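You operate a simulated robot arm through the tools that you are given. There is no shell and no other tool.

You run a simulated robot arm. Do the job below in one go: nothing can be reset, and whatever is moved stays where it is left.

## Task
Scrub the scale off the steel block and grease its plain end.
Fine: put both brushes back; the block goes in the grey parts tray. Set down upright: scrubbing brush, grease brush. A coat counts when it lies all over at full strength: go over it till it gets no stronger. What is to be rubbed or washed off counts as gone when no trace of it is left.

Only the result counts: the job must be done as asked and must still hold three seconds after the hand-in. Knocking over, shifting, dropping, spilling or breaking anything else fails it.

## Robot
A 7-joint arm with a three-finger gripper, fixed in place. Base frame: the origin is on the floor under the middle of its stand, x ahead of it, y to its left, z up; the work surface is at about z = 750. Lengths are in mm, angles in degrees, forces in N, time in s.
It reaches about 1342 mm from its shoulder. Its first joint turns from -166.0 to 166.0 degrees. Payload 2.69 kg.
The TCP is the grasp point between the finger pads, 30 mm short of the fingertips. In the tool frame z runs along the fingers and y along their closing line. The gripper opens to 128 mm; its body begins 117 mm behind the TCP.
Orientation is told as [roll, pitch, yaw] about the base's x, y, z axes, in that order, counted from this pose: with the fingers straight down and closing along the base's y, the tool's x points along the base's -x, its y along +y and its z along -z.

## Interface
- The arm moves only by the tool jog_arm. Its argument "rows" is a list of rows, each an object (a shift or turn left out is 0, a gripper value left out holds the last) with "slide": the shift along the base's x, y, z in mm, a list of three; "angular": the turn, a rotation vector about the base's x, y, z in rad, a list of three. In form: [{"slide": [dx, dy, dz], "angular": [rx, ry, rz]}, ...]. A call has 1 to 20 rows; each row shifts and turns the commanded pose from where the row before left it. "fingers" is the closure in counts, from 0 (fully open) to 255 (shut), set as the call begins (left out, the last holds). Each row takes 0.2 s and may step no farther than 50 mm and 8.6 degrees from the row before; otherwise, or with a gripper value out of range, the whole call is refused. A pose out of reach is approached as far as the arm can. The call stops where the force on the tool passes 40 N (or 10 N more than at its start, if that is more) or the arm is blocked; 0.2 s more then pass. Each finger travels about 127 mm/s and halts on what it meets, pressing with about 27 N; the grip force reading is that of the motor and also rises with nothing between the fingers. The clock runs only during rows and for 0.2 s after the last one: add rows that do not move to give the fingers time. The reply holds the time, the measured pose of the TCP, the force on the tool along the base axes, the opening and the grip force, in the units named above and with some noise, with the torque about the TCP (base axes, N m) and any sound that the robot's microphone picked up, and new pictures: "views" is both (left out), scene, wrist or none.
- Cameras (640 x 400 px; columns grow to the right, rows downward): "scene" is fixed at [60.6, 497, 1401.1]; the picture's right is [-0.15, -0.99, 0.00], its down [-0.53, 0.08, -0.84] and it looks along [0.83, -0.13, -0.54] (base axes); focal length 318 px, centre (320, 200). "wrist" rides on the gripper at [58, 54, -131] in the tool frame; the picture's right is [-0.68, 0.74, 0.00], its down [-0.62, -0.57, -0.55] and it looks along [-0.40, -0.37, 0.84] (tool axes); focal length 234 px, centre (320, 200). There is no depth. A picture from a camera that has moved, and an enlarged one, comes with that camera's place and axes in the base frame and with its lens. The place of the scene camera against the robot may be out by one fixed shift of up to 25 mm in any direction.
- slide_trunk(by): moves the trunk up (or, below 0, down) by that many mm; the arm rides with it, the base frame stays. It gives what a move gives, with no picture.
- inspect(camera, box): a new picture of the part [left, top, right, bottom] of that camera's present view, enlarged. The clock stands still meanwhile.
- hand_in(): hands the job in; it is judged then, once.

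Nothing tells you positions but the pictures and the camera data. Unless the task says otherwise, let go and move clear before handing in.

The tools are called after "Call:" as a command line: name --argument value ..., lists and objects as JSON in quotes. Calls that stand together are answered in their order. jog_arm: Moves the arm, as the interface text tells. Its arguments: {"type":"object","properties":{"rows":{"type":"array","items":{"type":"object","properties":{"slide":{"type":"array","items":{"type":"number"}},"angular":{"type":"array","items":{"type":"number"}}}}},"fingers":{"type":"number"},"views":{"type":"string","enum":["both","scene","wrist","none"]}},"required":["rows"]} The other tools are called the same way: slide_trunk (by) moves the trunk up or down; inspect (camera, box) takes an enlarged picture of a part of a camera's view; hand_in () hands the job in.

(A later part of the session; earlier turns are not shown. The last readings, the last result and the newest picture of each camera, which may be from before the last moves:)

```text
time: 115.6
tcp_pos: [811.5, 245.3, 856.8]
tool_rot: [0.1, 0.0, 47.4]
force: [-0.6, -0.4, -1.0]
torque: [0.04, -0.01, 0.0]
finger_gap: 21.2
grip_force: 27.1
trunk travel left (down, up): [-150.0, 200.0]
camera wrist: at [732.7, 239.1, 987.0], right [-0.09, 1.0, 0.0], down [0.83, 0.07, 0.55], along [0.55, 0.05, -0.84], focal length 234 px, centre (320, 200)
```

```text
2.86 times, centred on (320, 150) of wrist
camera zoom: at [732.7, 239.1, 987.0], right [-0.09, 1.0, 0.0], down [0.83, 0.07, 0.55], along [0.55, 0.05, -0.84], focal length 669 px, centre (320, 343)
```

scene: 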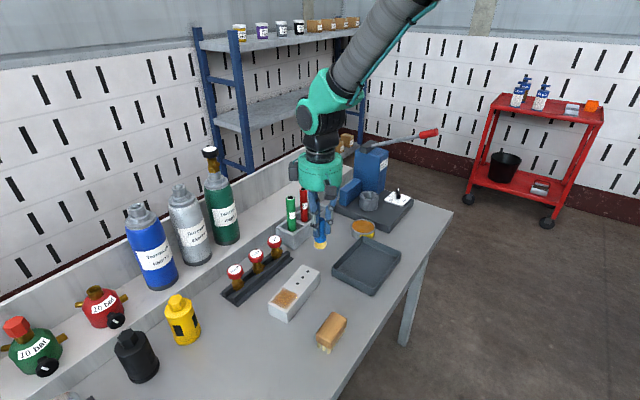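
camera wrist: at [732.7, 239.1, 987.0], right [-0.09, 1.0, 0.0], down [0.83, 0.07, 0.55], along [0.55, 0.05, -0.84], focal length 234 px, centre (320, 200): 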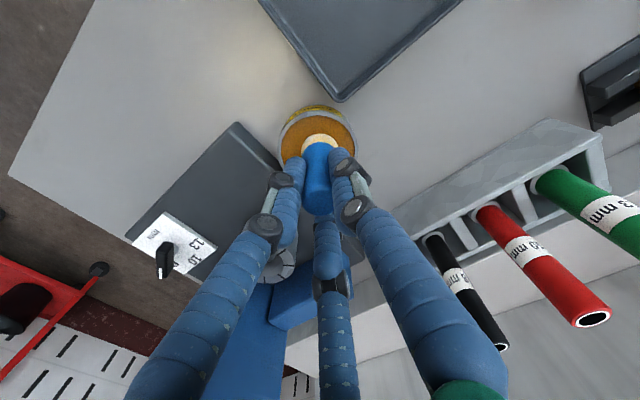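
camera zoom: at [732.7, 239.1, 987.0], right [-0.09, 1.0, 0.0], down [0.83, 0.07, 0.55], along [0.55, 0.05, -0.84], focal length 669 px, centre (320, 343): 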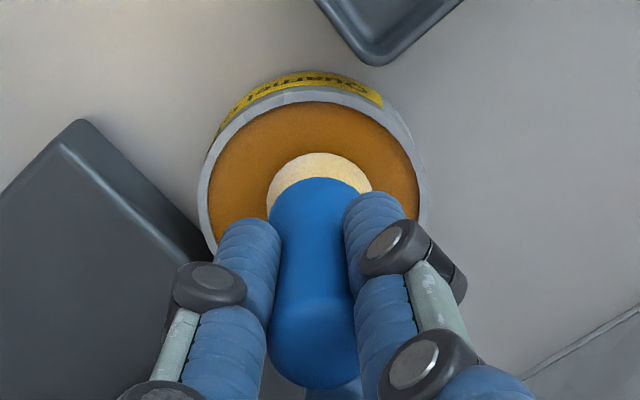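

Call:
jog_arm --rows '[{"slide": [0, 0, -2]}, {"slide": [0, 0, -1.5]}, {"slide": [0, 0, 0]}]' --views "none"

Call:
jog_arm --rows '[{"slide": [0, 0, -0.7]}, {"slide": [0, 0, 0]}, {"slide": [0, 0, 0]}]' --views "none"

Call:
jog_arm --rows '[{"slide": [0, 0, -0.7]}, {"slide": [0, 0, 0]}, {"slide": [0, 0, 0]}]' --views "none"

```text
time: 116.4
tcp_pos: [811.9, 246.4, 852.8]
tool_rot: [0.0, 0.0, 47.5]
force: [-0.6, -0.2, -0.7]
torque: [0.0, 0.0, -0.03]
finger_gap: 21.0
grip_force: 27.4
trunk travel left (down, up): [-150.0, 200.0]
```

```text
time: 117.2
tcp_pos: [811.4, 245.1, 851.7]
tool_rot: [0.0, 0.0, 47.5]
force: [-0.1, 0.5, -0.5]
torque: [0.0, 0.01, 0.0]
finger_gap: 21.2
grip_force: 27.0
trunk travel left (down, up): [-150.0, 200.0]
```

```text
time: 118.0
tcp_pos: [810.7, 245.3, 851.9]
tool_rot: [0.0, 0.0, 47.5]
force: [0.1, -0.1, 1.7]
torque: [-0.03, -0.02, 0.0]
finger_gap: 20.7
grip_force: 27.1
trunk travel left (down, up): [-150.0, 200.0]
```

Call:
jog_arm --rows '[{"slide": [0, 0, -0.5]}, {"slide": [0, 0, 0]}, {"slide": [0, 0, 0]}, {"slide": [0, 0, 0]}, {"slide": [0, 0, 0]}, {"slide": [0, 0, 0]}]' --views "none"

Call:
inspect --camera "scene" --box '[330, 190, 400, 260]'

```text
time: 119.4
tcp_pos: [811.8, 244.3, 850.3]
tool_rot: [0.0, 0.0, 47.4]
force: [0.7, 2.5, 8.5]
torque: [0.06, 0.03, -0.02]
finger_gap: 21.1
grip_force: 27.2
trunk travel left (down, up): [-150.0, 200.0]
```

```text
5.71 times, centred on (365, 225) of scene
camera zoom: at [60.6, 497.0, 1401.1], right [-0.15, -0.99, 0.0], down [-0.53, 0.08, -0.84], along [0.83, -0.13, -0.54], focal length 1817 px, centre (63, 57)
```

zoom: 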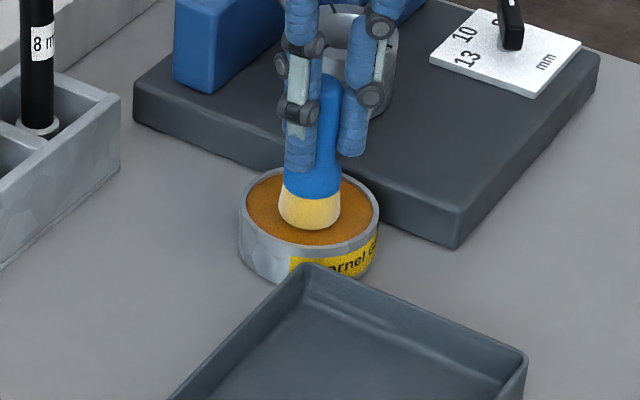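

Call:
jog_arm --rows '[{"slide": [0, 0, 5]}, {"slide": [0, 0, 20]}, {"slide": [0, 0, 30]}, {"slide": [-27.9, 28.9, 0]}, {"slide": [-27.9, 28.9, 0]}, {"slide": [-27.9, 28.9, 0]}, {"slide": [-27.9, 28.9, 0]}, {"slide": [-27.9, 28.9, 0]}, {"slide": [-27.8, 28.9, 0]}, {"slide": [-27.8, 28.9, 0]}, {"slide": [-27.8, 28.9, 0]}, {"slide": [-27.8, 28.9, 0]}, {"slide": [0, 0, -20]}, {"slide": [0, 0, -19]}, {"slide": [0, 0, -3]}, {"slide": [0, 0, 0]}]' --views "wrist"

Call:
jog_arm --rows '[{"slide": [0, 0, -1]}, {"slide": [0, 0, -1]}, {"slide": [0, 0, 0]}]' --views "none"

Call:
jog_arm --rows '[{"slide": [0, 0, -0.7]}, {"slide": [0, 0, 0]}]' --views "none"

```text
time: 122.8
tcp_pos: [559.2, 506.5, 864.4]
tool_rot: [0.0, 0.1, 47.4]
force: [0.1, 0.7, -0.9]
torque: [0.01, 0.02, 0.01]
finger_gap: 21.2
grip_force: 26.9
trunk travel left (down, up): [-150.0, 200.0]
camera wrist: at [481.1, 499.8, 993.7], right [-0.09, 1.0, 0.0], down [0.83, 0.07, 0.55], along [0.55, 0.05, -0.84], focal length 234 px, centre (320, 200)
```

wrist: 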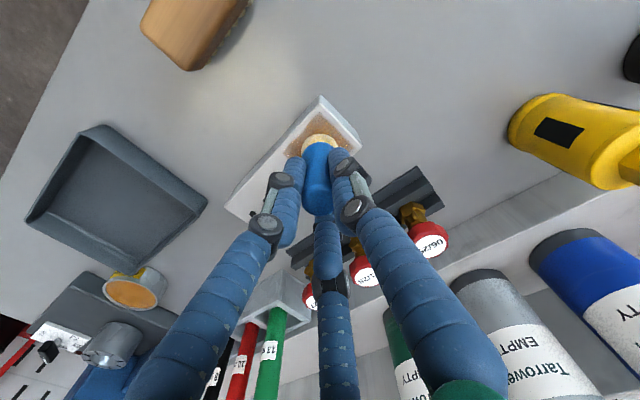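

```text
time: 123.6
tcp_pos: [561.0, 504.5, 861.7]
tool_rot: [0.1, 0.0, 47.5]
force: [0.0, -0.1, 1.9]
torque: [-0.06, 0.0, 0.02]
finger_gap: 21.2
grip_force: 26.5
trunk travel left (down, up): [-150.0, 200.0]
```

```text
time: 124.2
tcp_pos: [560.4, 506.4, 861.5]
tool_rot: [0.0, -0.1, 47.4]
force: [-0.6, -0.5, 9.1]
torque: [-0.08, 0.06, 0.0]
finger_gap: 20.9
grip_force: 26.9
trunk travel left (down, up): [-150.0, 200.0]
```

Call:
jog_arm --rows '[{"slide": [6.43, 7.66, 0]}, {"slide": [6.43, 7.66, 0]}, {"slide": [-7.66, 6.43, 0]}, {"slide": [-7.66, 6.43, 0]}, {"slide": [-6.1, 5.1, 0]}, {"slide": [-6.43, -7.66, 0]}, {"slide": [-6.43, -7.66, 0]}, {"slide": [-6.43, -7.66, 0]}, {"slide": [-6.43, -7.66, 0]}, {"slide": [7.66, -6.43, 0]}, {"slide": [7.66, -6.43, 0]}, {"slide": [7.66, -6.43, 0]}, {"slide": [7.66, -6.43, 0]}, {"slide": [7.66, -6.43, 0]}, {"slide": [7.66, -6.43, 0]}, {"slide": [6.43, 7.66, 0]}, {"slide": [6.43, 7.66, 0]}, {"slide": [6.43, 7.66, 0]}, {"slide": [6.43, 7.66, 0]}]' --views "none"

Call:
jog_arm --rows '[{"slide": [-7.66, 6.43, 0]}, {"slide": [-7.66, 6.43, 0]}, {"slide": [-7.66, 6.43, 0]}, {"slide": [-7.66, 6.43, 0]}, {"slide": [-7.66, 6.43, 0]}, {"slide": [-7.66, 6.43, 0]}, {"slide": [-5.14, -6.13, 0]}, {"slide": [7.66, -6.43, 0]}, {"slide": [7.66, -6.43, 0]}, {"slide": [7.66, -6.43, 0]}, {"slide": [7.66, -6.43, 0]}, {"slide": [7.66, -6.43, 0]}, {"slide": [7.66, -6.43, 0]}, {"slide": [-5.14, -6.13, 0]}, {"slide": [-7.66, 6.43, 0]}, {"slide": [-7.66, 6.43, 0]}, {"slide": [-7.66, 6.43, 0]}, {"slide": [-7.66, 6.43, 0]}, {"slide": [-7.66, 6.43, 0]}, {"slide": [-7.66, 6.43, 0]}]' --views "none"

Call:
jog_arm --rows '[{"slide": [-5.14, -6.13, 0]}, {"slide": [7.66, -6.43, 0]}, {"slide": [7.66, -6.43, 0]}, {"slide": [7.66, -6.43, 0]}, {"slide": [7.66, -6.43, 0]}, {"slide": [7.66, -6.43, 0]}, {"slide": [7.66, -6.43, 0]}, {"slide": [-5.14, -6.13, 0]}, {"slide": [-7.66, 6.43, 0]}, {"slide": [-7.66, 6.43, 0]}, {"slide": [-7.66, 6.43, 0]}, {"slide": [-7.66, 6.43, 0]}, {"slide": [-7.66, 6.43, 0]}, {"slide": [-7.66, 6.43, 0]}, {"slide": [5.14, 6.13, 0]}]' --views "both"

```text
time: 128.2
tcp_pos: [598.9, 501.4, 860.8]
tool_rot: [0.0, -0.1, 47.5]
force: [0.8, 0.3, 1.4]
torque: [-0.03, -0.02, 0.02]
finger_gap: 21.0
grip_force: 27.1
trunk travel left (down, up): [-150.0, 200.0]
```

```text
time: 132.4
tcp_pos: [543.0, 527.5, 859.6]
tool_rot: [0.0, -0.1, 47.4]
force: [-0.2, 1.3, 11.2]
torque: [-0.11, 0.02, -0.01]
finger_gap: 20.9
grip_force: 26.7
trunk travel left (down, up): [-150.0, 200.0]
```

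```text
time: 135.6
tcp_pos: [536.5, 522.1, 860.3]
tool_rot: [-0.1, -0.1, 47.6]
force: [-1.7, -0.9, 10.9]
torque: [-0.16, 0.15, 0.0]
finger_gap: 21.2
grip_force: 27.0
trunk travel left (down, up): [-150.0, 200.0]
camera wrist: at [457.7, 514.2, 991.0], right [-0.09, 1.0, 0.0], down [0.83, 0.07, 0.55], along [0.55, 0.05, -0.84], focal length 234 px, centre (320, 200)
```

scene: 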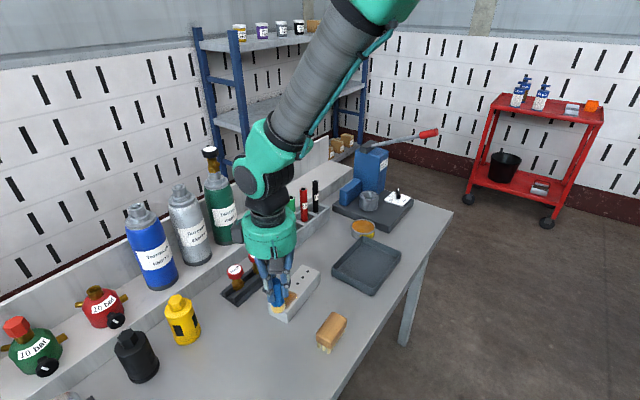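
wrist: 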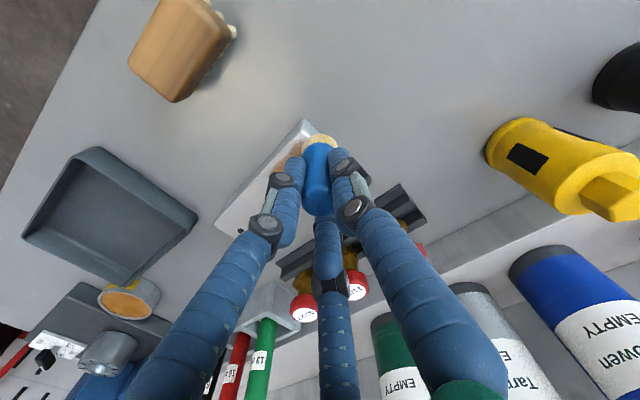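

Lifting clear to compare the coat with the earlier view.

Call:
jog_arm --rows '[{"slide": [0, 0, 10]}, {"slide": [23, -19.3, 35]}, {"slide": [27.9, -28.9, 0]}, {"slide": [27.9, -28.9, 0]}, {"slide": [27.9, -28.9, 0]}, {"slide": [27.9, -28.9, 0]}, {"slide": [0, 0, 0]}]' --views "both"

Call:
inspect --camera "scene" --box '[272, 280, 312, 315]'

Call:
inspect --camera "wrist" --box '[340, 0, 540, 140]'

```text
time: 137.2
tcp_pos: [672.9, 385.5, 906.3]
tool_rot: [0.0, 0.0, 47.4]
force: [-0.3, 0.3, -0.9]
torque: [0.06, 0.03, 0.0]
finger_gap: 21.5
grip_force: 26.4
trunk travel left (down, up): [-150.0, 200.0]
camera wrist: at [594.3, 378.5, 1036.3], right [-0.09, 1.0, 0.0], down [0.83, 0.07, 0.55], along [0.55, 0.05, -0.84], focal length 234 px, centre (320, 200)
```

scene: 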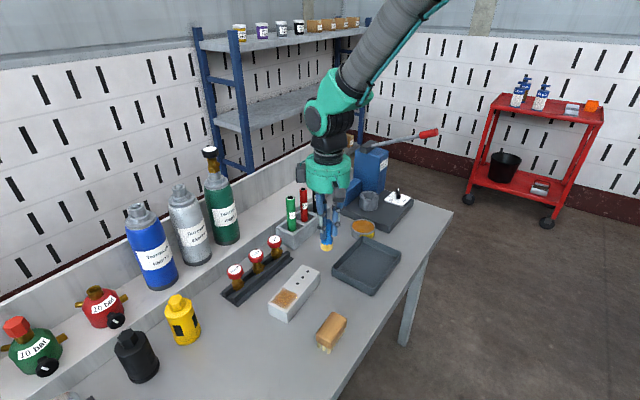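
wrist: 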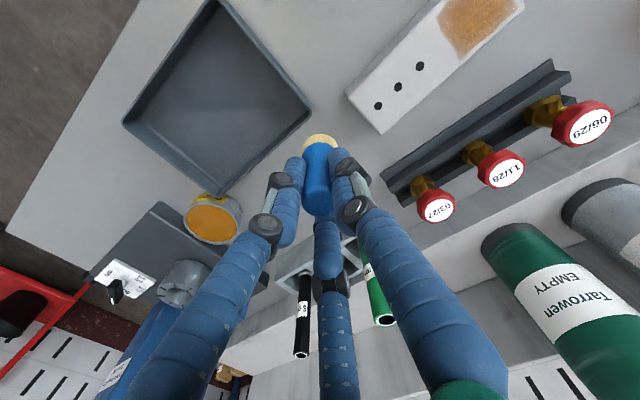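

```text
11.43 times, centred on (292, 298) of scene
camera zoom: at [60.6, 497.0, 1401.1], right [-0.15, -0.99, 0.0], down [-0.53, 0.08, -0.84], along [0.83, -0.13, -0.54], focal length 3634 px, centre (640, -914)
```

zoom: 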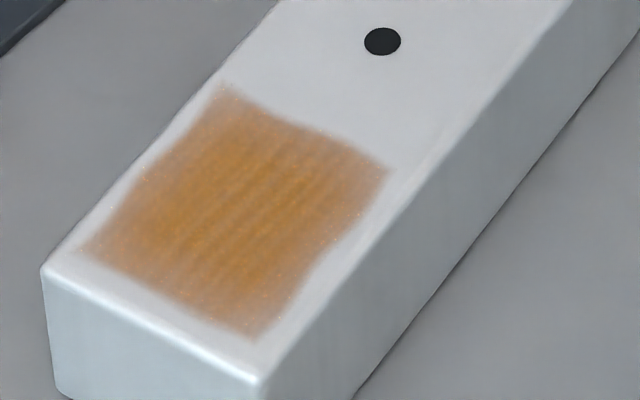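

```text
2.86 times, centred on (440, 70) of wrist
camera zoom: at [594.3, 378.5, 1036.3], right [-0.09, 1.0, 0.0], down [0.83, 0.07, 0.55], along [0.55, 0.05, -0.84], focal length 669 px, centre (-23, 571)
```

zoom: 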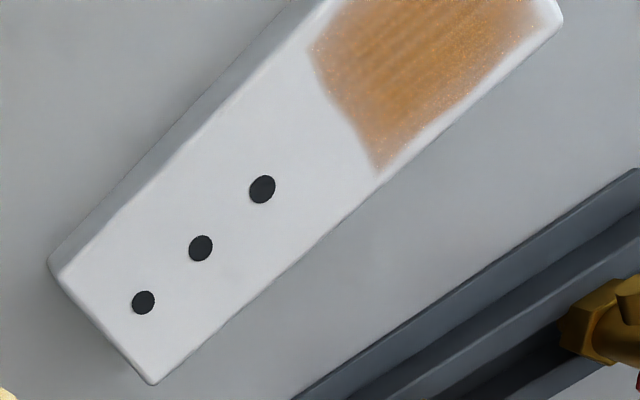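

The coat looks identical to before the last dip, so it has reached full strength. Now returning the grease brush to its original spot at (722, 155).

Call:
jog_arm --rows '[{"slide": [9.74, -46, 0]}, {"slide": [9.74, -46, 0]}, {"slide": [9.74, -46, 0]}, {"slide": [9.74, -46, 0]}, {"slide": [9.74, -46, 0]}, {"slide": [0, 0, -20]}, {"slide": [0, 0, -20]}, {"slide": [0, 0, -20]}, {"slide": [0, 0, 0]}]' --views "both"

Call:
inspect --camera "wrist" --box '[240, 80, 400, 220]'

Call:
inspect --camera "scene" --box '[350, 180, 450, 270]'

```text
time: 139.2
tcp_pos: [721.0, 156.1, 844.0]
tool_rot: [0.0, 0.0, 47.5]
force: [-0.4, -0.7, -0.7]
torque: [0.01, 0.04, 0.01]
finger_gap: 20.9
grip_force: 27.1
trunk travel left (down, up): [-150.0, 200.0]
camera wrist: at [642.7, 150.0, 975.0], right [-0.09, 1.0, 0.0], down [0.83, 0.07, 0.55], along [0.55, 0.05, -0.84], focal length 234 px, centre (320, 200)
```

scene: 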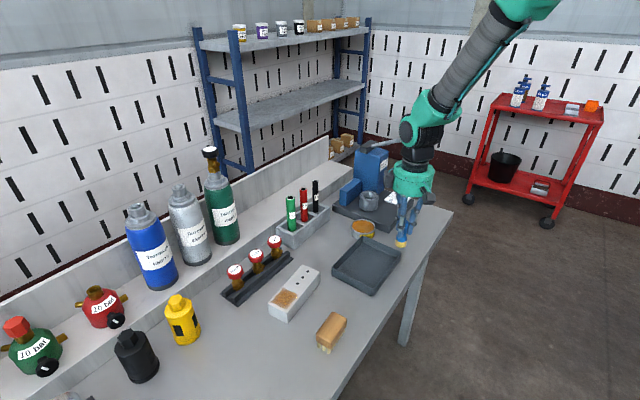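
wrist: 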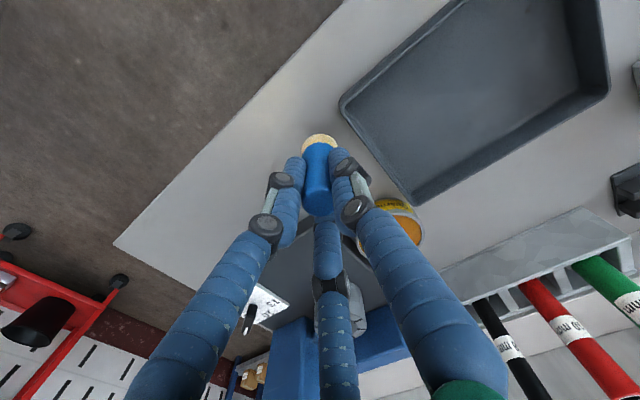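

```text
2.86 times, centred on (320, 150) of wrist
camera zoom: at [642.7, 150.0, 975.0], right [-0.09, 1.0, 0.0], down [0.83, 0.07, 0.55], along [0.55, 0.05, -0.84], focal length 669 px, centre (320, 343)
```

zoom: 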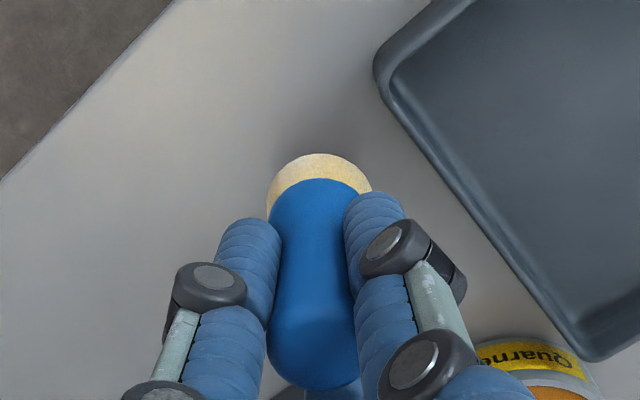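

```text
4.44 times, centred on (400, 225) of scene
camera zoom: at [60.6, 497.0, 1401.1], right [-0.15, -0.99, 0.0], down [-0.53, 0.08, -0.84], along [0.83, -0.13, -0.54], focal length 1413 px, centre (-36, 89)
```

zoom: 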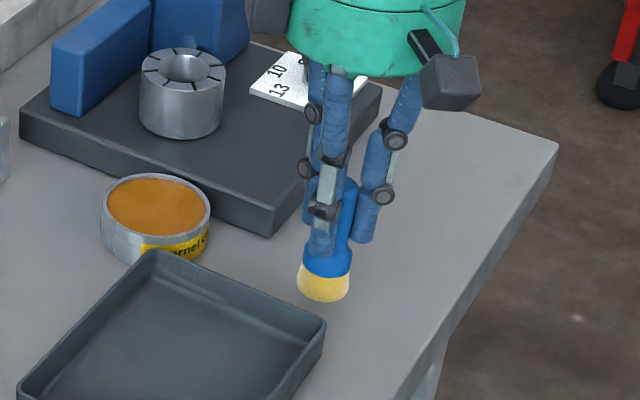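

Aligned over its original spot; lowering slowly until the bristles touch the table.

Call:
jog_arm --rows '[{"slide": [0.3, -1.3, -10]}, {"slide": [0, 0, -8]}, {"slide": [0, 0, -1]}, {"slide": [0, 0, 0]}]' --views "none"

Call:
jog_arm --rows '[{"slide": [0, 0, -1]}, {"slide": [0, 0, 0]}]' --views "none"

Call:
jog_arm --rows '[{"slide": [0, 0, -0.7]}, {"slide": [0, 0, 0]}]' --views "none"

Call:
jog_arm --rows '[{"slide": [0, 0, -0.7]}, {"slide": [0, 0, 0]}]' --views "none"

```text
time: 140.2
tcp_pos: [720.7, 153.8, 827.2]
tool_rot: [0.0, 0.0, 47.5]
force: [0.1, -0.5, -1.3]
torque: [-0.02, 0.03, 0.0]
finger_gap: 21.1
grip_force: 27.1
trunk travel left (down, up): [-150.0, 200.0]
```

```text
time: 140.8
tcp_pos: [721.3, 155.4, 824.6]
tool_rot: [0.0, 0.0, 47.5]
force: [0.1, -0.1, -0.8]
torque: [0.0, -0.01, 0.01]
finger_gap: 20.9
grip_force: 26.8
trunk travel left (down, up): [-150.0, 200.0]
```

```text
time: 141.4
tcp_pos: [720.6, 154.2, 825.3]
tool_rot: [0.1, -0.1, 47.4]
force: [0.1, -0.5, -0.2]
torque: [0.02, 0.0, -0.03]
finger_gap: 20.8
grip_force: 26.2
trunk travel left (down, up): [-150.0, 200.0]
```

```text
time: 142.0
tcp_pos: [721.5, 154.8, 823.4]
tool_rot: [0.0, 0.0, 47.5]
force: [-0.1, -0.5, 0.1]
torque: [-0.01, -0.02, -0.01]
finger_gap: 21.3
grip_force: 27.1
trunk travel left (down, up): [-150.0, 200.0]
```

Call:
jog_arm --rows '[{"slide": [0, 0, -1]}, {"slide": [0, 0, 0]}]' --views "none"

Call:
jog_arm --rows '[{"slide": [0, 0, -0.7]}, {"slide": [0, 0, 0]}]' --views "none"

Call:
jog_arm --rows '[{"slide": [0, 0, -0.7]}, {"slide": [0, 0, 0]}]' --views "none"

```text
time: 142.6
tcp_pos: [719.8, 153.8, 821.6]
tool_rot: [0.1, 0.0, 47.6]
force: [0.5, -0.2, -0.8]
torque: [0.02, 0.03, -0.03]
finger_gap: 20.9
grip_force: 27.2
trunk travel left (down, up): [-150.0, 200.0]
```

```text
time: 143.2
tcp_pos: [721.0, 154.4, 822.0]
tool_rot: [0.0, 0.0, 47.4]
force: [-0.5, -0.4, -0.6]
torque: [0.0, -0.02, 0.01]
finger_gap: 20.9
grip_force: 26.9
trunk travel left (down, up): [-150.0, 200.0]
```

```text
time: 143.8
tcp_pos: [721.3, 153.9, 822.1]
tool_rot: [0.0, 0.1, 47.5]
force: [-0.8, -0.4, -1.2]
torque: [-0.03, 0.02, -0.01]
finger_gap: 21.0
grip_force: 27.6
trunk travel left (down, up): [-150.0, 200.0]
```

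Call:
jog_arm --rows '[{"slide": [0, 0, -0.7]}, {"slide": [0, 0, 0]}]' --views "none"

Call:
jog_arm --rows '[{"slide": [0, 0, -0.7]}, {"slide": [0, 0, 0]}]' --views "none"

Call:
inspect --camera "scene" --box '[350, 180, 450, 270]'

```text
time: 144.4
tcp_pos: [721.2, 154.6, 819.7]
tool_rot: [0.0, 0.0, 47.5]
force: [0.6, 0.3, -1.2]
torque: [0.01, -0.02, 0.02]
finger_gap: 20.9
grip_force: 27.1
trunk travel left (down, up): [-150.0, 200.0]
```

```text
time: 145.0
tcp_pos: [722.2, 155.4, 820.1]
tool_rot: [0.0, 0.0, 47.4]
force: [0.0, -1.2, 2.1]
torque: [-0.09, 0.06, 0.0]
finger_gap: 21.1
grip_force: 27.2
trunk travel left (down, up): [-150.0, 200.0]
```

```text
4.44 times, centred on (400, 225) of scene
camera zoom: at [60.6, 497.0, 1401.1], right [-0.15, -0.99, 0.0], down [-0.53, 0.08, -0.84], along [0.83, -0.13, -0.54], focal length 1413 px, centre (-36, 89)
```

zoom: 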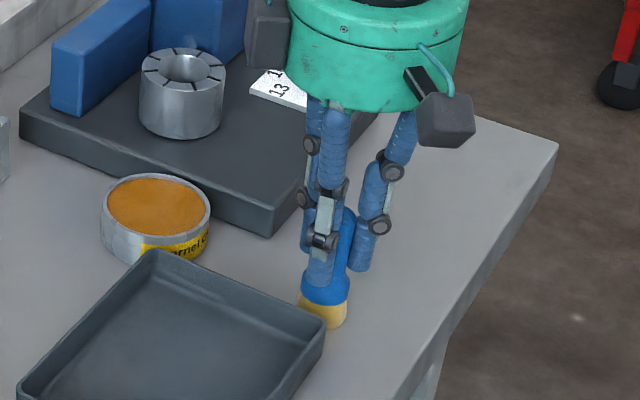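

Touching the table lightly. Pressing a hair more and releasing.

Call:
jog_arm --rows '[{"slide": [0, 0, -0.4]}, {"slide": [0, 0, 0]}]' --views "none"

Call:
jog_arm --rows '[{"slide": [0, 0, 0]}, {"slide": [0, 0, 0]}, {"slide": [0, 0, 0]}, {"slide": [0, 0, 0]}]' --fingers 100 --views "both"

Call:
inspect --camera "scene" --box '[350, 180, 450, 270]'

Call:
inspect --camera "wrist" --box '[240, 80, 400, 220]'

```text
time: 145.6
tcp_pos: [721.7, 153.4, 819.9]
tool_rot: [0.0, -0.1, 47.5]
force: [3.4, -0.4, 7.2]
torque: [-0.09, -0.02, -0.02]
finger_gap: 21.0
grip_force: 26.7
trunk travel left (down, up): [-150.0, 200.0]
```

```text
time: 146.6
tcp_pos: [721.1, 154.8, 819.2]
tool_rot: [0.0, 0.0, 47.4]
force: [-0.2, -0.1, 0.7]
torque: [0.0, 0.04, -0.01]
finger_gap: 77.9
grip_force: 0.1
trunk travel left (down, up): [-150.0, 200.0]
camera wrist: at [641.8, 148.0, 950.4], right [-0.09, 1.0, 0.0], down [0.83, 0.07, 0.55], along [0.55, 0.05, -0.84], focal length 234 px, centre (320, 200)
```

scene: 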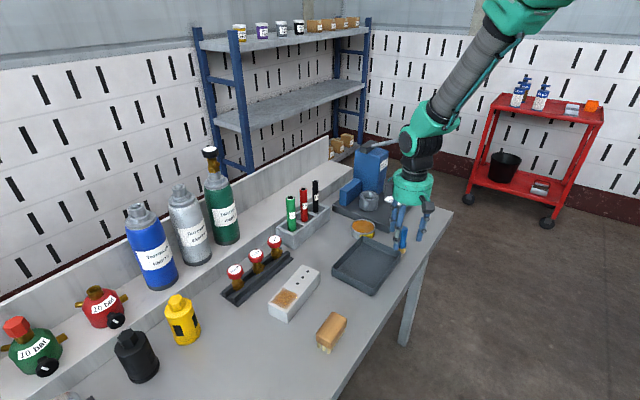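
wrist: 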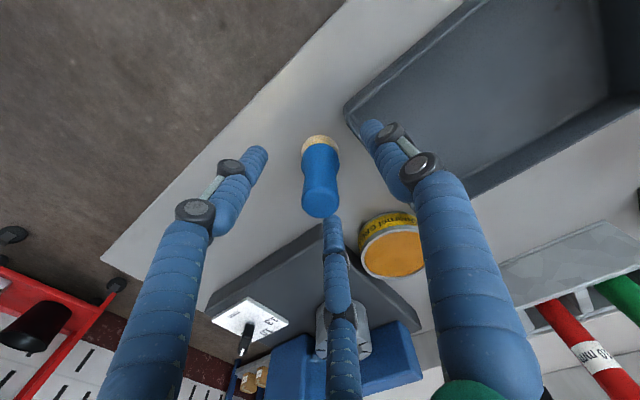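

```text
4.44 times, centred on (400, 225) of scene
camera zoom: at [60.6, 497.0, 1401.1], right [-0.15, -0.99, 0.0], down [-0.53, 0.08, -0.84], along [0.83, -0.13, -0.54], focal length 1413 px, centre (-36, 89)
```

zoom: 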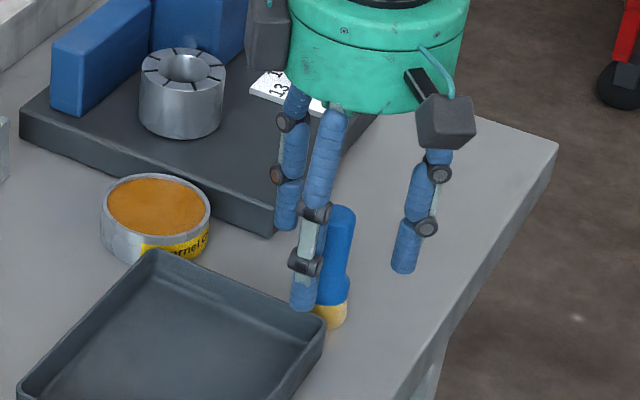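

```text
2.86 times, centred on (320, 150) of wrist
camera zoom: at [641.8, 148.0, 950.4], right [-0.09, 1.0, 0.0], down [0.83, 0.07, 0.55], along [0.55, 0.05, -0.84], focal length 669 px, centre (320, 343)
```

zoom: 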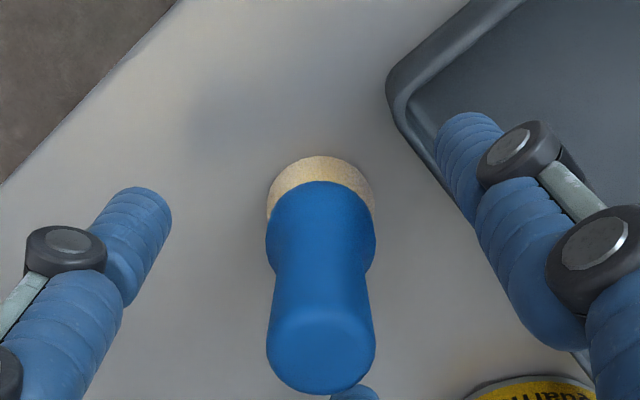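

The grease brush is standing upright on its original spot. Next I'll rise straight up, then go to the block while turning the gripper so it closes across the block's width.

Call:
jog_arm --rows '[{"slide": [0, 0, 25]}, {"slide": [0, 0, 40]}, {"slide": [0, 0, 40]}, {"slide": [0, 0, 0]}]' --views "both"

Call:
inspect --camera "scene" --box '[350, 180, 450, 270]'

```text
time: 147.6
tcp_pos: [719.4, 153.7, 925.1]
tool_rot: [-0.1, -0.1, 47.4]
force: [-0.7, 0.3, 0.0]
torque: [0.03, -0.02, 0.01]
finger_gap: 77.8
grip_force: 0.1
trunk travel left (down, up): [-150.0, 200.0]
camera wrist: at [640.4, 147.1, 1055.1], right [-0.09, 1.0, 0.0], down [0.83, 0.07, 0.55], along [0.55, 0.05, -0.84], focal length 234 px, centre (320, 200)
```

scene: 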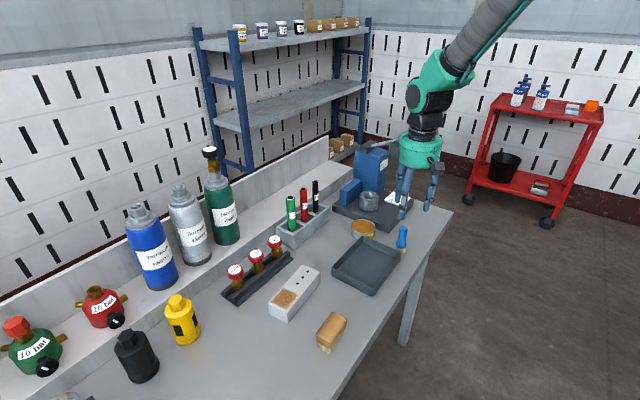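
wrist: 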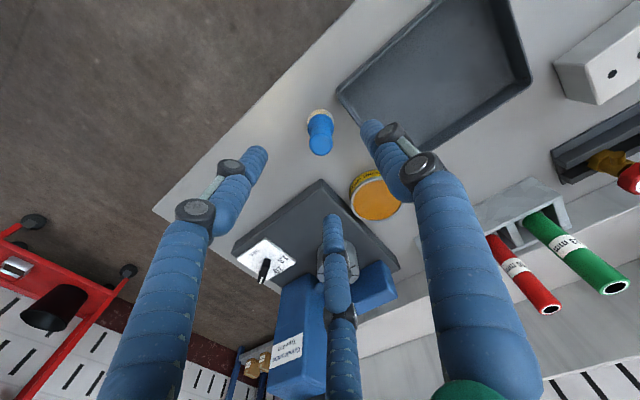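

```text
4.44 times, centred on (400, 225) of scene
camera zoom: at [60.6, 497.0, 1401.1], right [-0.15, -0.99, 0.0], down [-0.53, 0.08, -0.84], along [0.83, -0.13, -0.54], focal length 1413 px, centre (-36, 89)
```

zoom: 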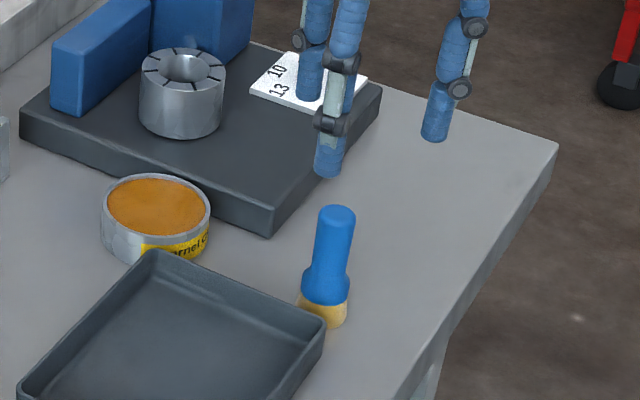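

Call:
inspect --camera "wrist" --box '[250, 80, 390, 220]'

Call:
inspect --camera "scene" --box '[320, 170, 440, 260]'

```text
2.86 times, centred on (320, 150) of wrist
camera zoom: at [640.4, 147.1, 1055.1], right [-0.09, 1.0, 0.0], down [0.83, 0.07, 0.55], along [0.55, 0.05, -0.84], focal length 669 px, centre (320, 343)
```

zoom: 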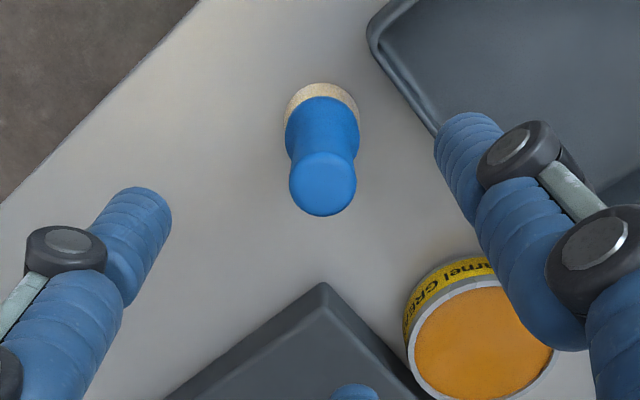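

```text
4.44 times, centred on (380, 215) of scene
camera zoom: at [60.6, 497.0, 1401.1], right [-0.15, -0.99, 0.0], down [-0.53, 0.08, -0.84], along [0.83, -0.13, -0.54], focal length 1413 px, centre (53, 133)
```

zoom: 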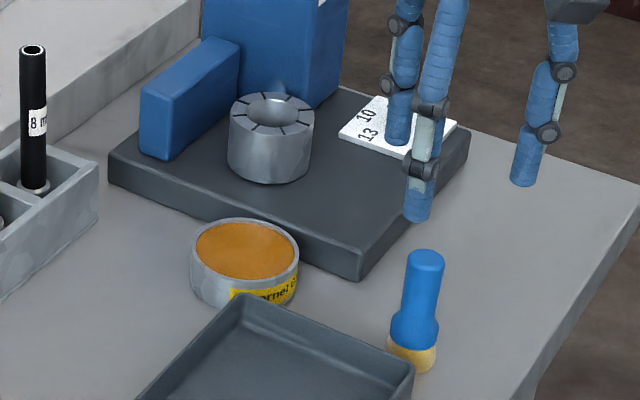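

The brush stands upright within several mm of where it was. Now moving over to the block and turning the gripper to close across its width.

Call:
jog_arm --rows '[{"slide": [-12.8, 28.2, 0], "angular": [0, 0, -0.1388]}, {"slide": [-12.8, 28.2, 0], "angular": [0, 0, -0.1388]}, {"slide": [-12.8, 28.2, 0], "angular": [0, 0, -0.1388]}, {"slide": [-12.8, 28.2, 0], "angular": [0, 0, -0.1388]}, {"slide": [-12.8, 28.2, 0], "angular": [0, 0, -0.1388]}, {"slide": [-12.8, 28.2, 0], "angular": [0, 0, -0.1388]}, {"slide": [-12.8, 28.2, 0], "angular": [0, 0, -0.1388]}, {"slide": [-12.8, 28.2, 0], "angular": [0, 0, -0.1388]}, {"slide": [-12.8, 28.2, 0], "angular": [0, 0, -0.1388]}, {"slide": [-12.8, 28.2, 0], "angular": [0, 0, -0.1388]}, {"slide": [-12.8, 28.2, 0], "angular": [0, 0, -0.1388]}, {"slide": [0, 0, 0]}]' --fingers 0 --views "both"

Call:
inspect --camera "wrist" --box '[200, 100, 440, 280]'

Call:
inspect --camera "scene" --box '[240, 230, 360, 350]'

```text
time: 150.2
tcp_pos: [581.4, 464.4, 924.7]
tool_rot: [0.1, -0.1, -40.1]
force: [-0.4, 0.5, -0.3]
torque: [-0.02, -0.01, -0.01]
finger_gap: 127.6
grip_force: 0.0
trunk travel left (down, up): [-150.0, 200.0]
camera wrist: at [571.2, 543.5, 1054.9], right [0.99, 0.13, 0.0], down [0.11, -0.83, 0.55], along [0.07, -0.54, -0.84], focal length 234 px, centre (320, 200)
```

scene: 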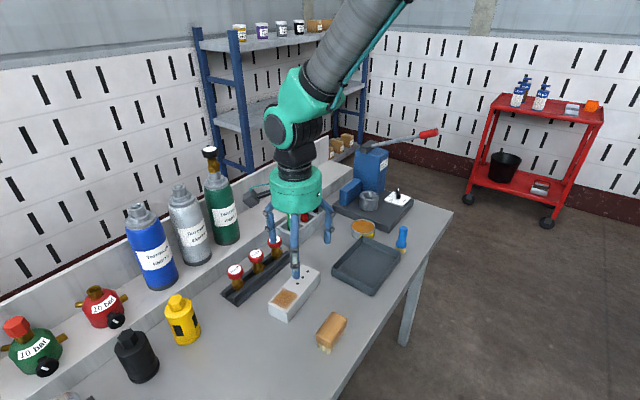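
wrist: 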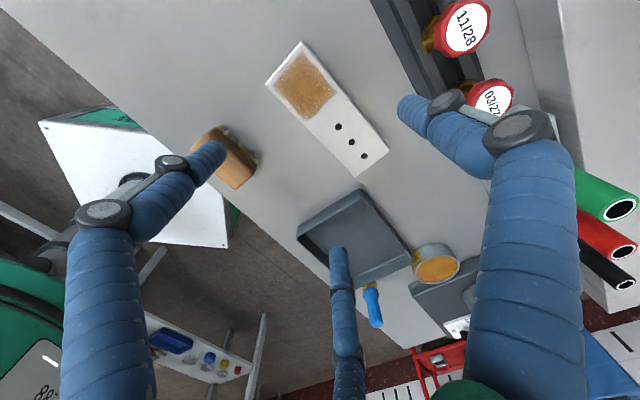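

```text
2.22 times, centred on (320, 190) of wrist
camera zoom: at [571.2, 543.5, 1054.9], right [0.99, 0.13, 0.0], down [0.11, -0.83, 0.55], along [0.07, -0.54, -0.84], focal length 520 px, centre (320, 222)
```

zoom: 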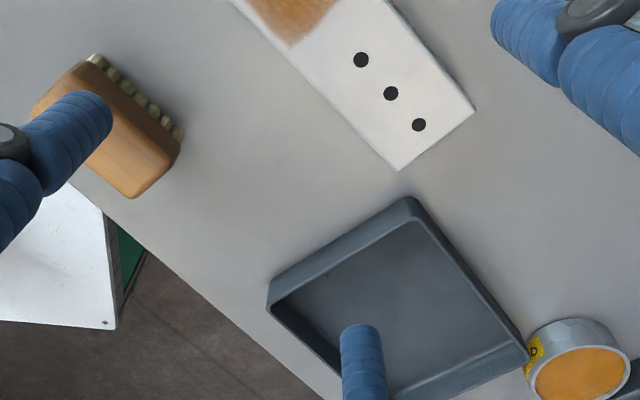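

```text
3.33 times, centred on (300, 290) of scene
camera zoom: at [60.6, 497.0, 1401.1], right [-0.15, -0.99, 0.0], down [-0.53, 0.08, -0.84], along [0.83, -0.13, -0.54], focal length 1060 px, centre (387, -100)
```

zoom: 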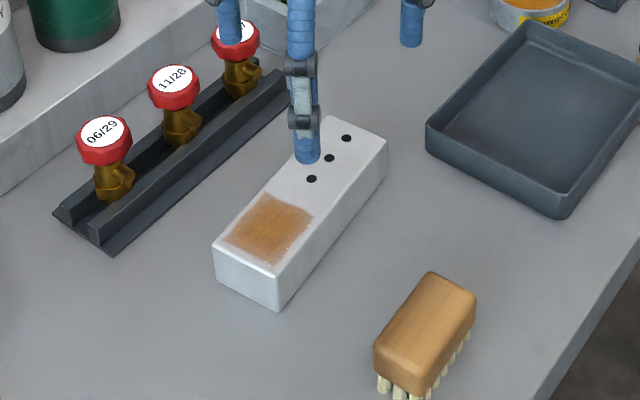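

The block is centred well between the fingers (its middle is about 19 mm toward the single finger). Lowering around it in two stages.

Call:
jog_arm --rows '[{"slide": [0, 0, -40]}, {"slide": [0, 0, -40]}, {"slide": [0, 0, -25]}, {"slide": [0, 0, 0]}]' --views "both"

Call:
inspect --camera "wrist" --box '[200, 80, 460, 280]'

Call:
inspect --camera "scene" --box '[240, 230, 360, 350]'

```text
time: 151.2
tcp_pos: [579.0, 466.3, 820.3]
tool_rot: [0.0, 0.0, -40.0]
force: [0.3, 0.0, -0.5]
torque: [-0.02, 0.0, -0.01]
finger_gap: 127.8
grip_force: 0.0
trunk travel left (down, up): [-150.0, 200.0]
camera wrist: at [569.3, 545.4, 950.3], right [0.99, 0.13, 0.0], down [0.11, -0.83, 0.55], along [0.07, -0.54, -0.84], focal length 234 px, centre (320, 200)
```

scene: 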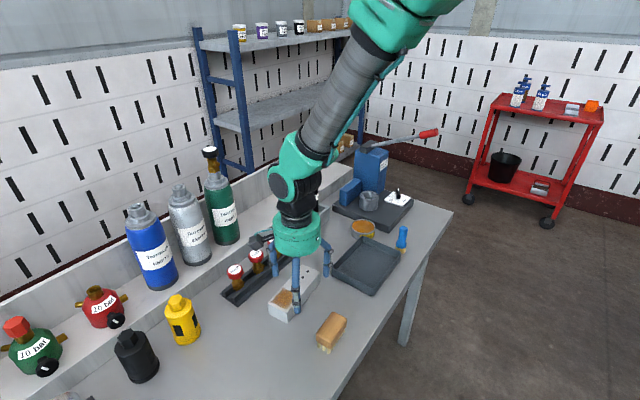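
wrist: 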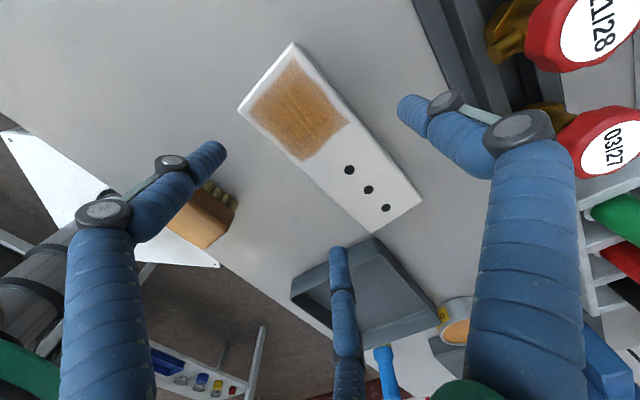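

```text
2.00 times, centred on (330, 180) of wrist
camera zoom: at [569.3, 545.4, 950.3], right [0.99, 0.13, 0.0], down [0.11, -0.83, 0.55], along [0.07, -0.54, -0.84], focal length 468 px, centre (300, 240)
```

zoom: 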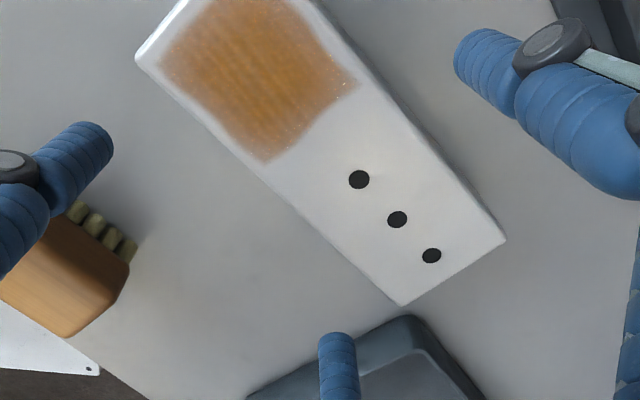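

```text
3.33 times, centred on (300, 290) of scene
camera zoom: at [60.6, 497.0, 1401.1], right [-0.15, -0.99, 0.0], down [-0.53, 0.08, -0.84], along [0.83, -0.13, -0.54], focal length 1060 px, centre (387, -100)
```

zoom: 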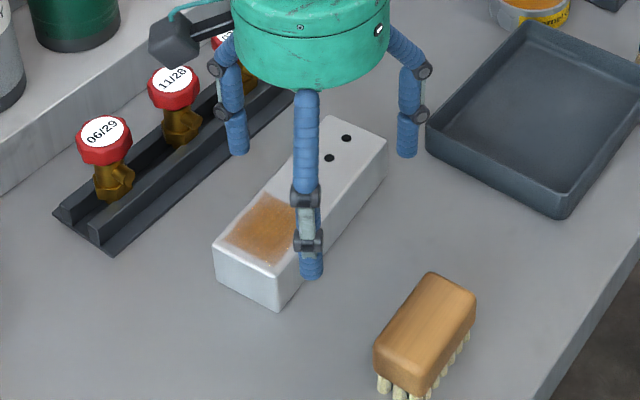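

Good view: coat even, block clean. Small correction along the block and down to grasp height.

Call:
jog_arm --rows '[{"slide": [1.5, -1.3, -15]}, {"slide": [0, 0, -12]}, {"slide": [0, 0, -5]}, {"slide": [0, 0, 0]}]' --views "both"

Call:
inspect --camera "scene" --box '[240, 230, 360, 350]'

```text
time: 152.2
tcp_pos: [580.5, 464.0, 787.6]
tool_rot: [0.0, 0.0, -40.0]
force: [-0.7, 0.7, -0.4]
torque: [-0.02, -0.02, -0.01]
finger_gap: 128.1
grip_force: 0.1
trunk travel left (down, up): [-150.0, 200.0]
camera wrist: at [571.1, 542.9, 918.6], right [0.99, 0.13, 0.0], down [0.11, -0.83, 0.55], along [0.07, -0.54, -0.84], focal length 234 px, centre (320, 200)
```

scene: 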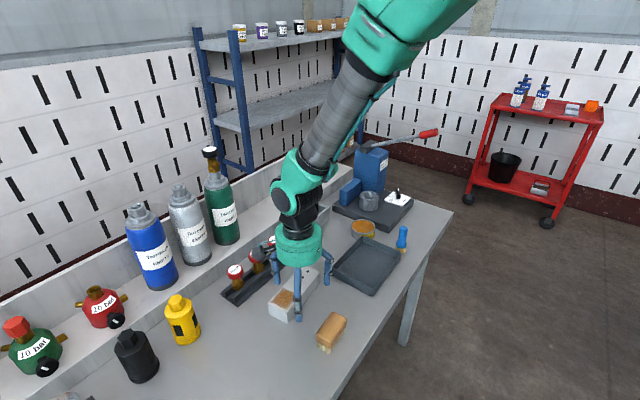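
wrist: 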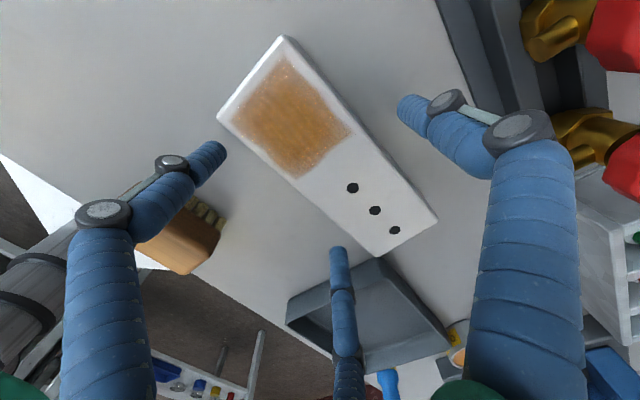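

```text
3.33 times, centred on (300, 290) of scene
camera zoom: at [60.6, 497.0, 1401.1], right [-0.15, -0.99, 0.0], down [-0.53, 0.08, -0.84], along [0.83, -0.13, -0.54], focal length 1060 px, centre (387, -100)
```

zoom: 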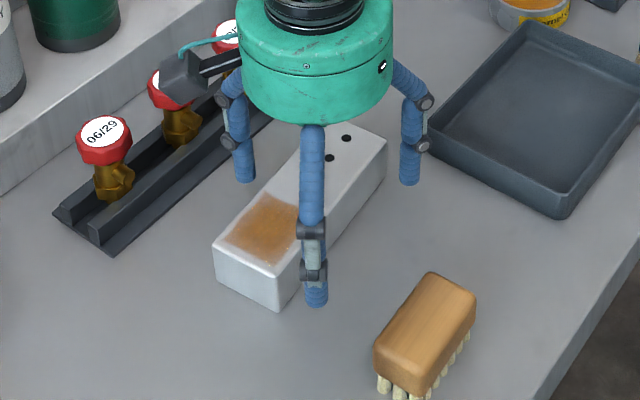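

Closing on the block.

Call:
jog_arm --rows '[{"slide": [0, 0, 0]}, {"slide": [0, 0, 0]}, {"slide": [0, 0, 0]}, {"slide": [0, 0, 0]}, {"slide": [0, 0, 0]}]' --fingers 255 --views "both"

Call:
inspect --camera "scene" --box '[240, 230, 360, 350]'

Call:
inspect --camera "wrist" --box '[200, 20, 480, 260]'

```text
time: 153.4
tcp_pos: [581.8, 463.7, 788.7]
tool_rot: [0.1, 0.0, -39.9]
force: [2.6, 2.1, 6.4]
torque: [0.08, -0.3, 0.11]
finger_gap: 78.8
grip_force: 26.5
trunk travel left (down, up): [-150.0, 200.0]
camera wrist: at [571.3, 543.1, 919.2], right [0.99, 0.13, 0.0], down [0.11, -0.83, 0.55], along [0.07, -0.54, -0.84], focal length 234 px, centre (320, 200)
```

scene: 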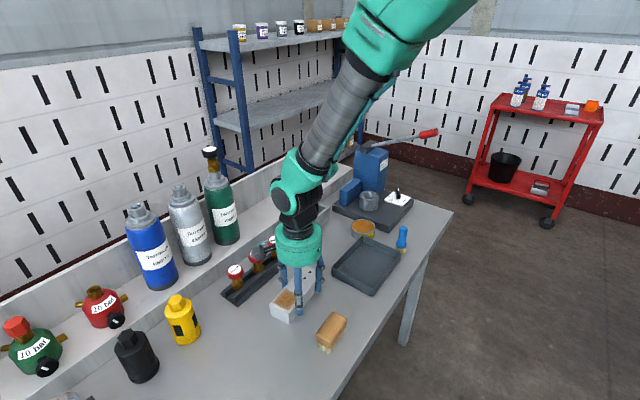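
wrist: 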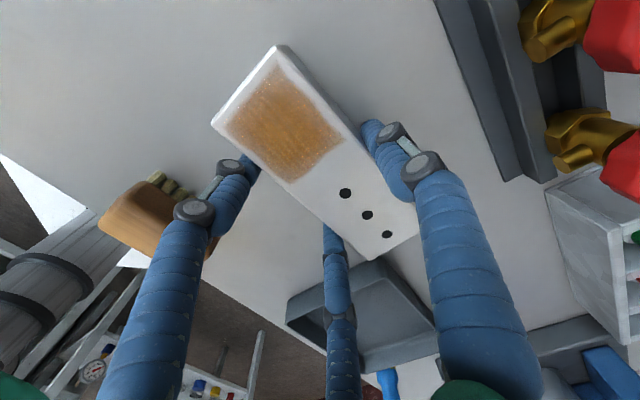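

```text
3.33 times, centred on (300, 290) of scene
camera zoom: at [60.6, 497.0, 1401.1], right [-0.15, -0.99, 0.0], down [-0.53, 0.08, -0.84], along [0.83, -0.13, -0.54], focal length 1060 px, centre (387, -100)
```

zoom: 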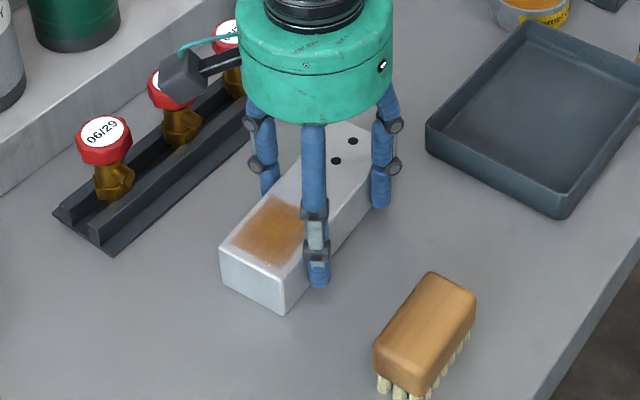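

```text
1.67 times, centred on (340, 140) of wrist
camera zoom: at [571.3, 543.1, 919.2], right [0.99, 0.13, 0.0], down [0.11, -0.83, 0.55], along [0.07, -0.54, -0.84], focal length 390 px, centre (287, 300)
```

zoom: 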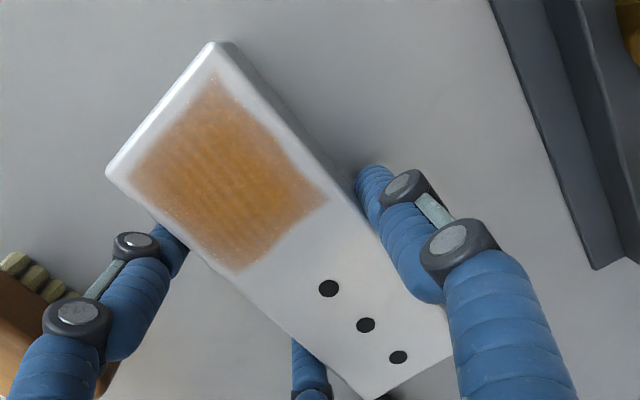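

The block slid a few mm into the grip and is now held on three sides (gap 79 mm). Lifting very slightly to test the hold.

Call:
jog_arm --rows '[{"slide": [0, 0, 2]}, {"slide": [0, 0, 3]}, {"slide": [0, 0, 3]}, {"slide": [0, 0, 0]}, {"slide": [0, 0, 0]}]' --views "both"

Call:
inspect --camera "scene" --box '[240, 230, 360, 350]'

Call:
inspect --camera "wrist" --box '[200, 20, 480, 260]'

```text
time: 154.6
tcp_pos: [581.5, 463.8, 795.5]
tool_rot: [-0.1, 0.0, -39.9]
force: [0.7, -0.2, -3.7]
torque: [-0.02, 0.04, 0.02]
finger_gap: 78.6
grip_force: 26.7
trunk travel left (down, up): [-150.0, 200.0]
camera wrist: at [570.9, 542.2, 925.9], right [0.99, 0.13, 0.0], down [0.11, -0.83, 0.55], along [0.07, -0.54, -0.84], focal length 234 px, centre (320, 200)
```

scene: 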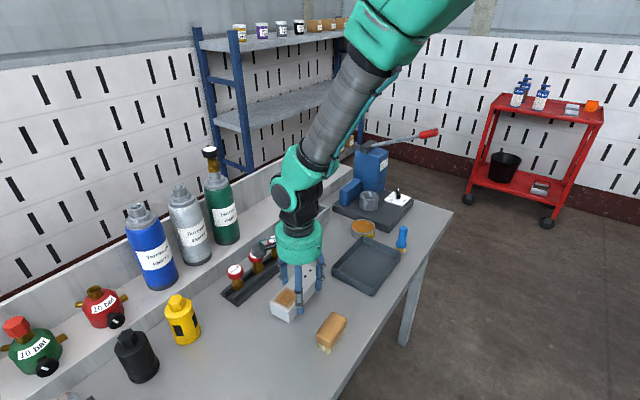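
wrist: 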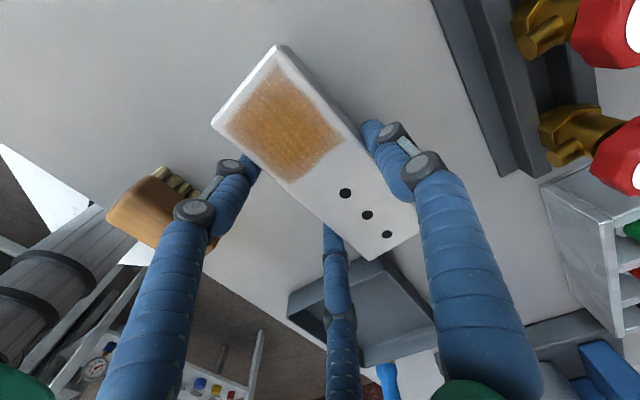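

```text
3.33 times, centred on (300, 290) of scene
camera zoom: at [60.6, 497.0, 1401.1], right [-0.15, -0.99, 0.0], down [-0.53, 0.08, -0.84], along [0.83, -0.13, -0.54], focal length 1060 px, centre (387, -100)
```

zoom: 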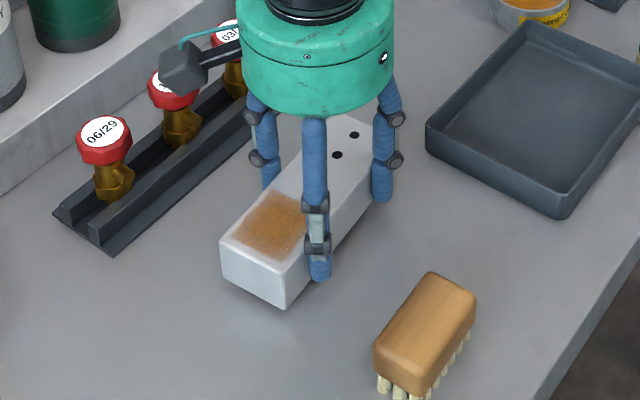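

```text
1.67 times, centred on (340, 140) of wrist
camera zoom: at [570.9, 542.2, 925.9], right [0.99, 0.13, 0.0], down [0.11, -0.83, 0.55], along [0.07, -0.54, -0.84], focal length 390 px, centre (287, 300)
```

zoom: 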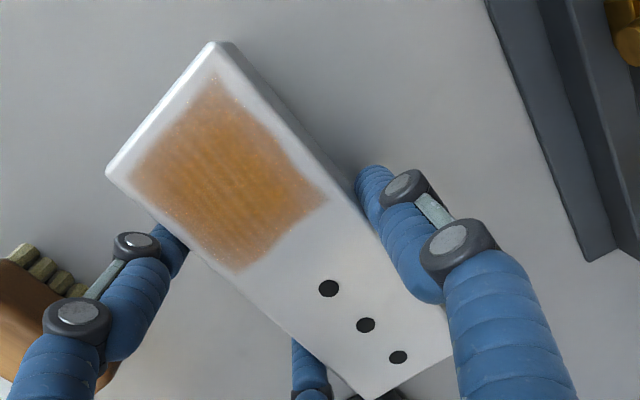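

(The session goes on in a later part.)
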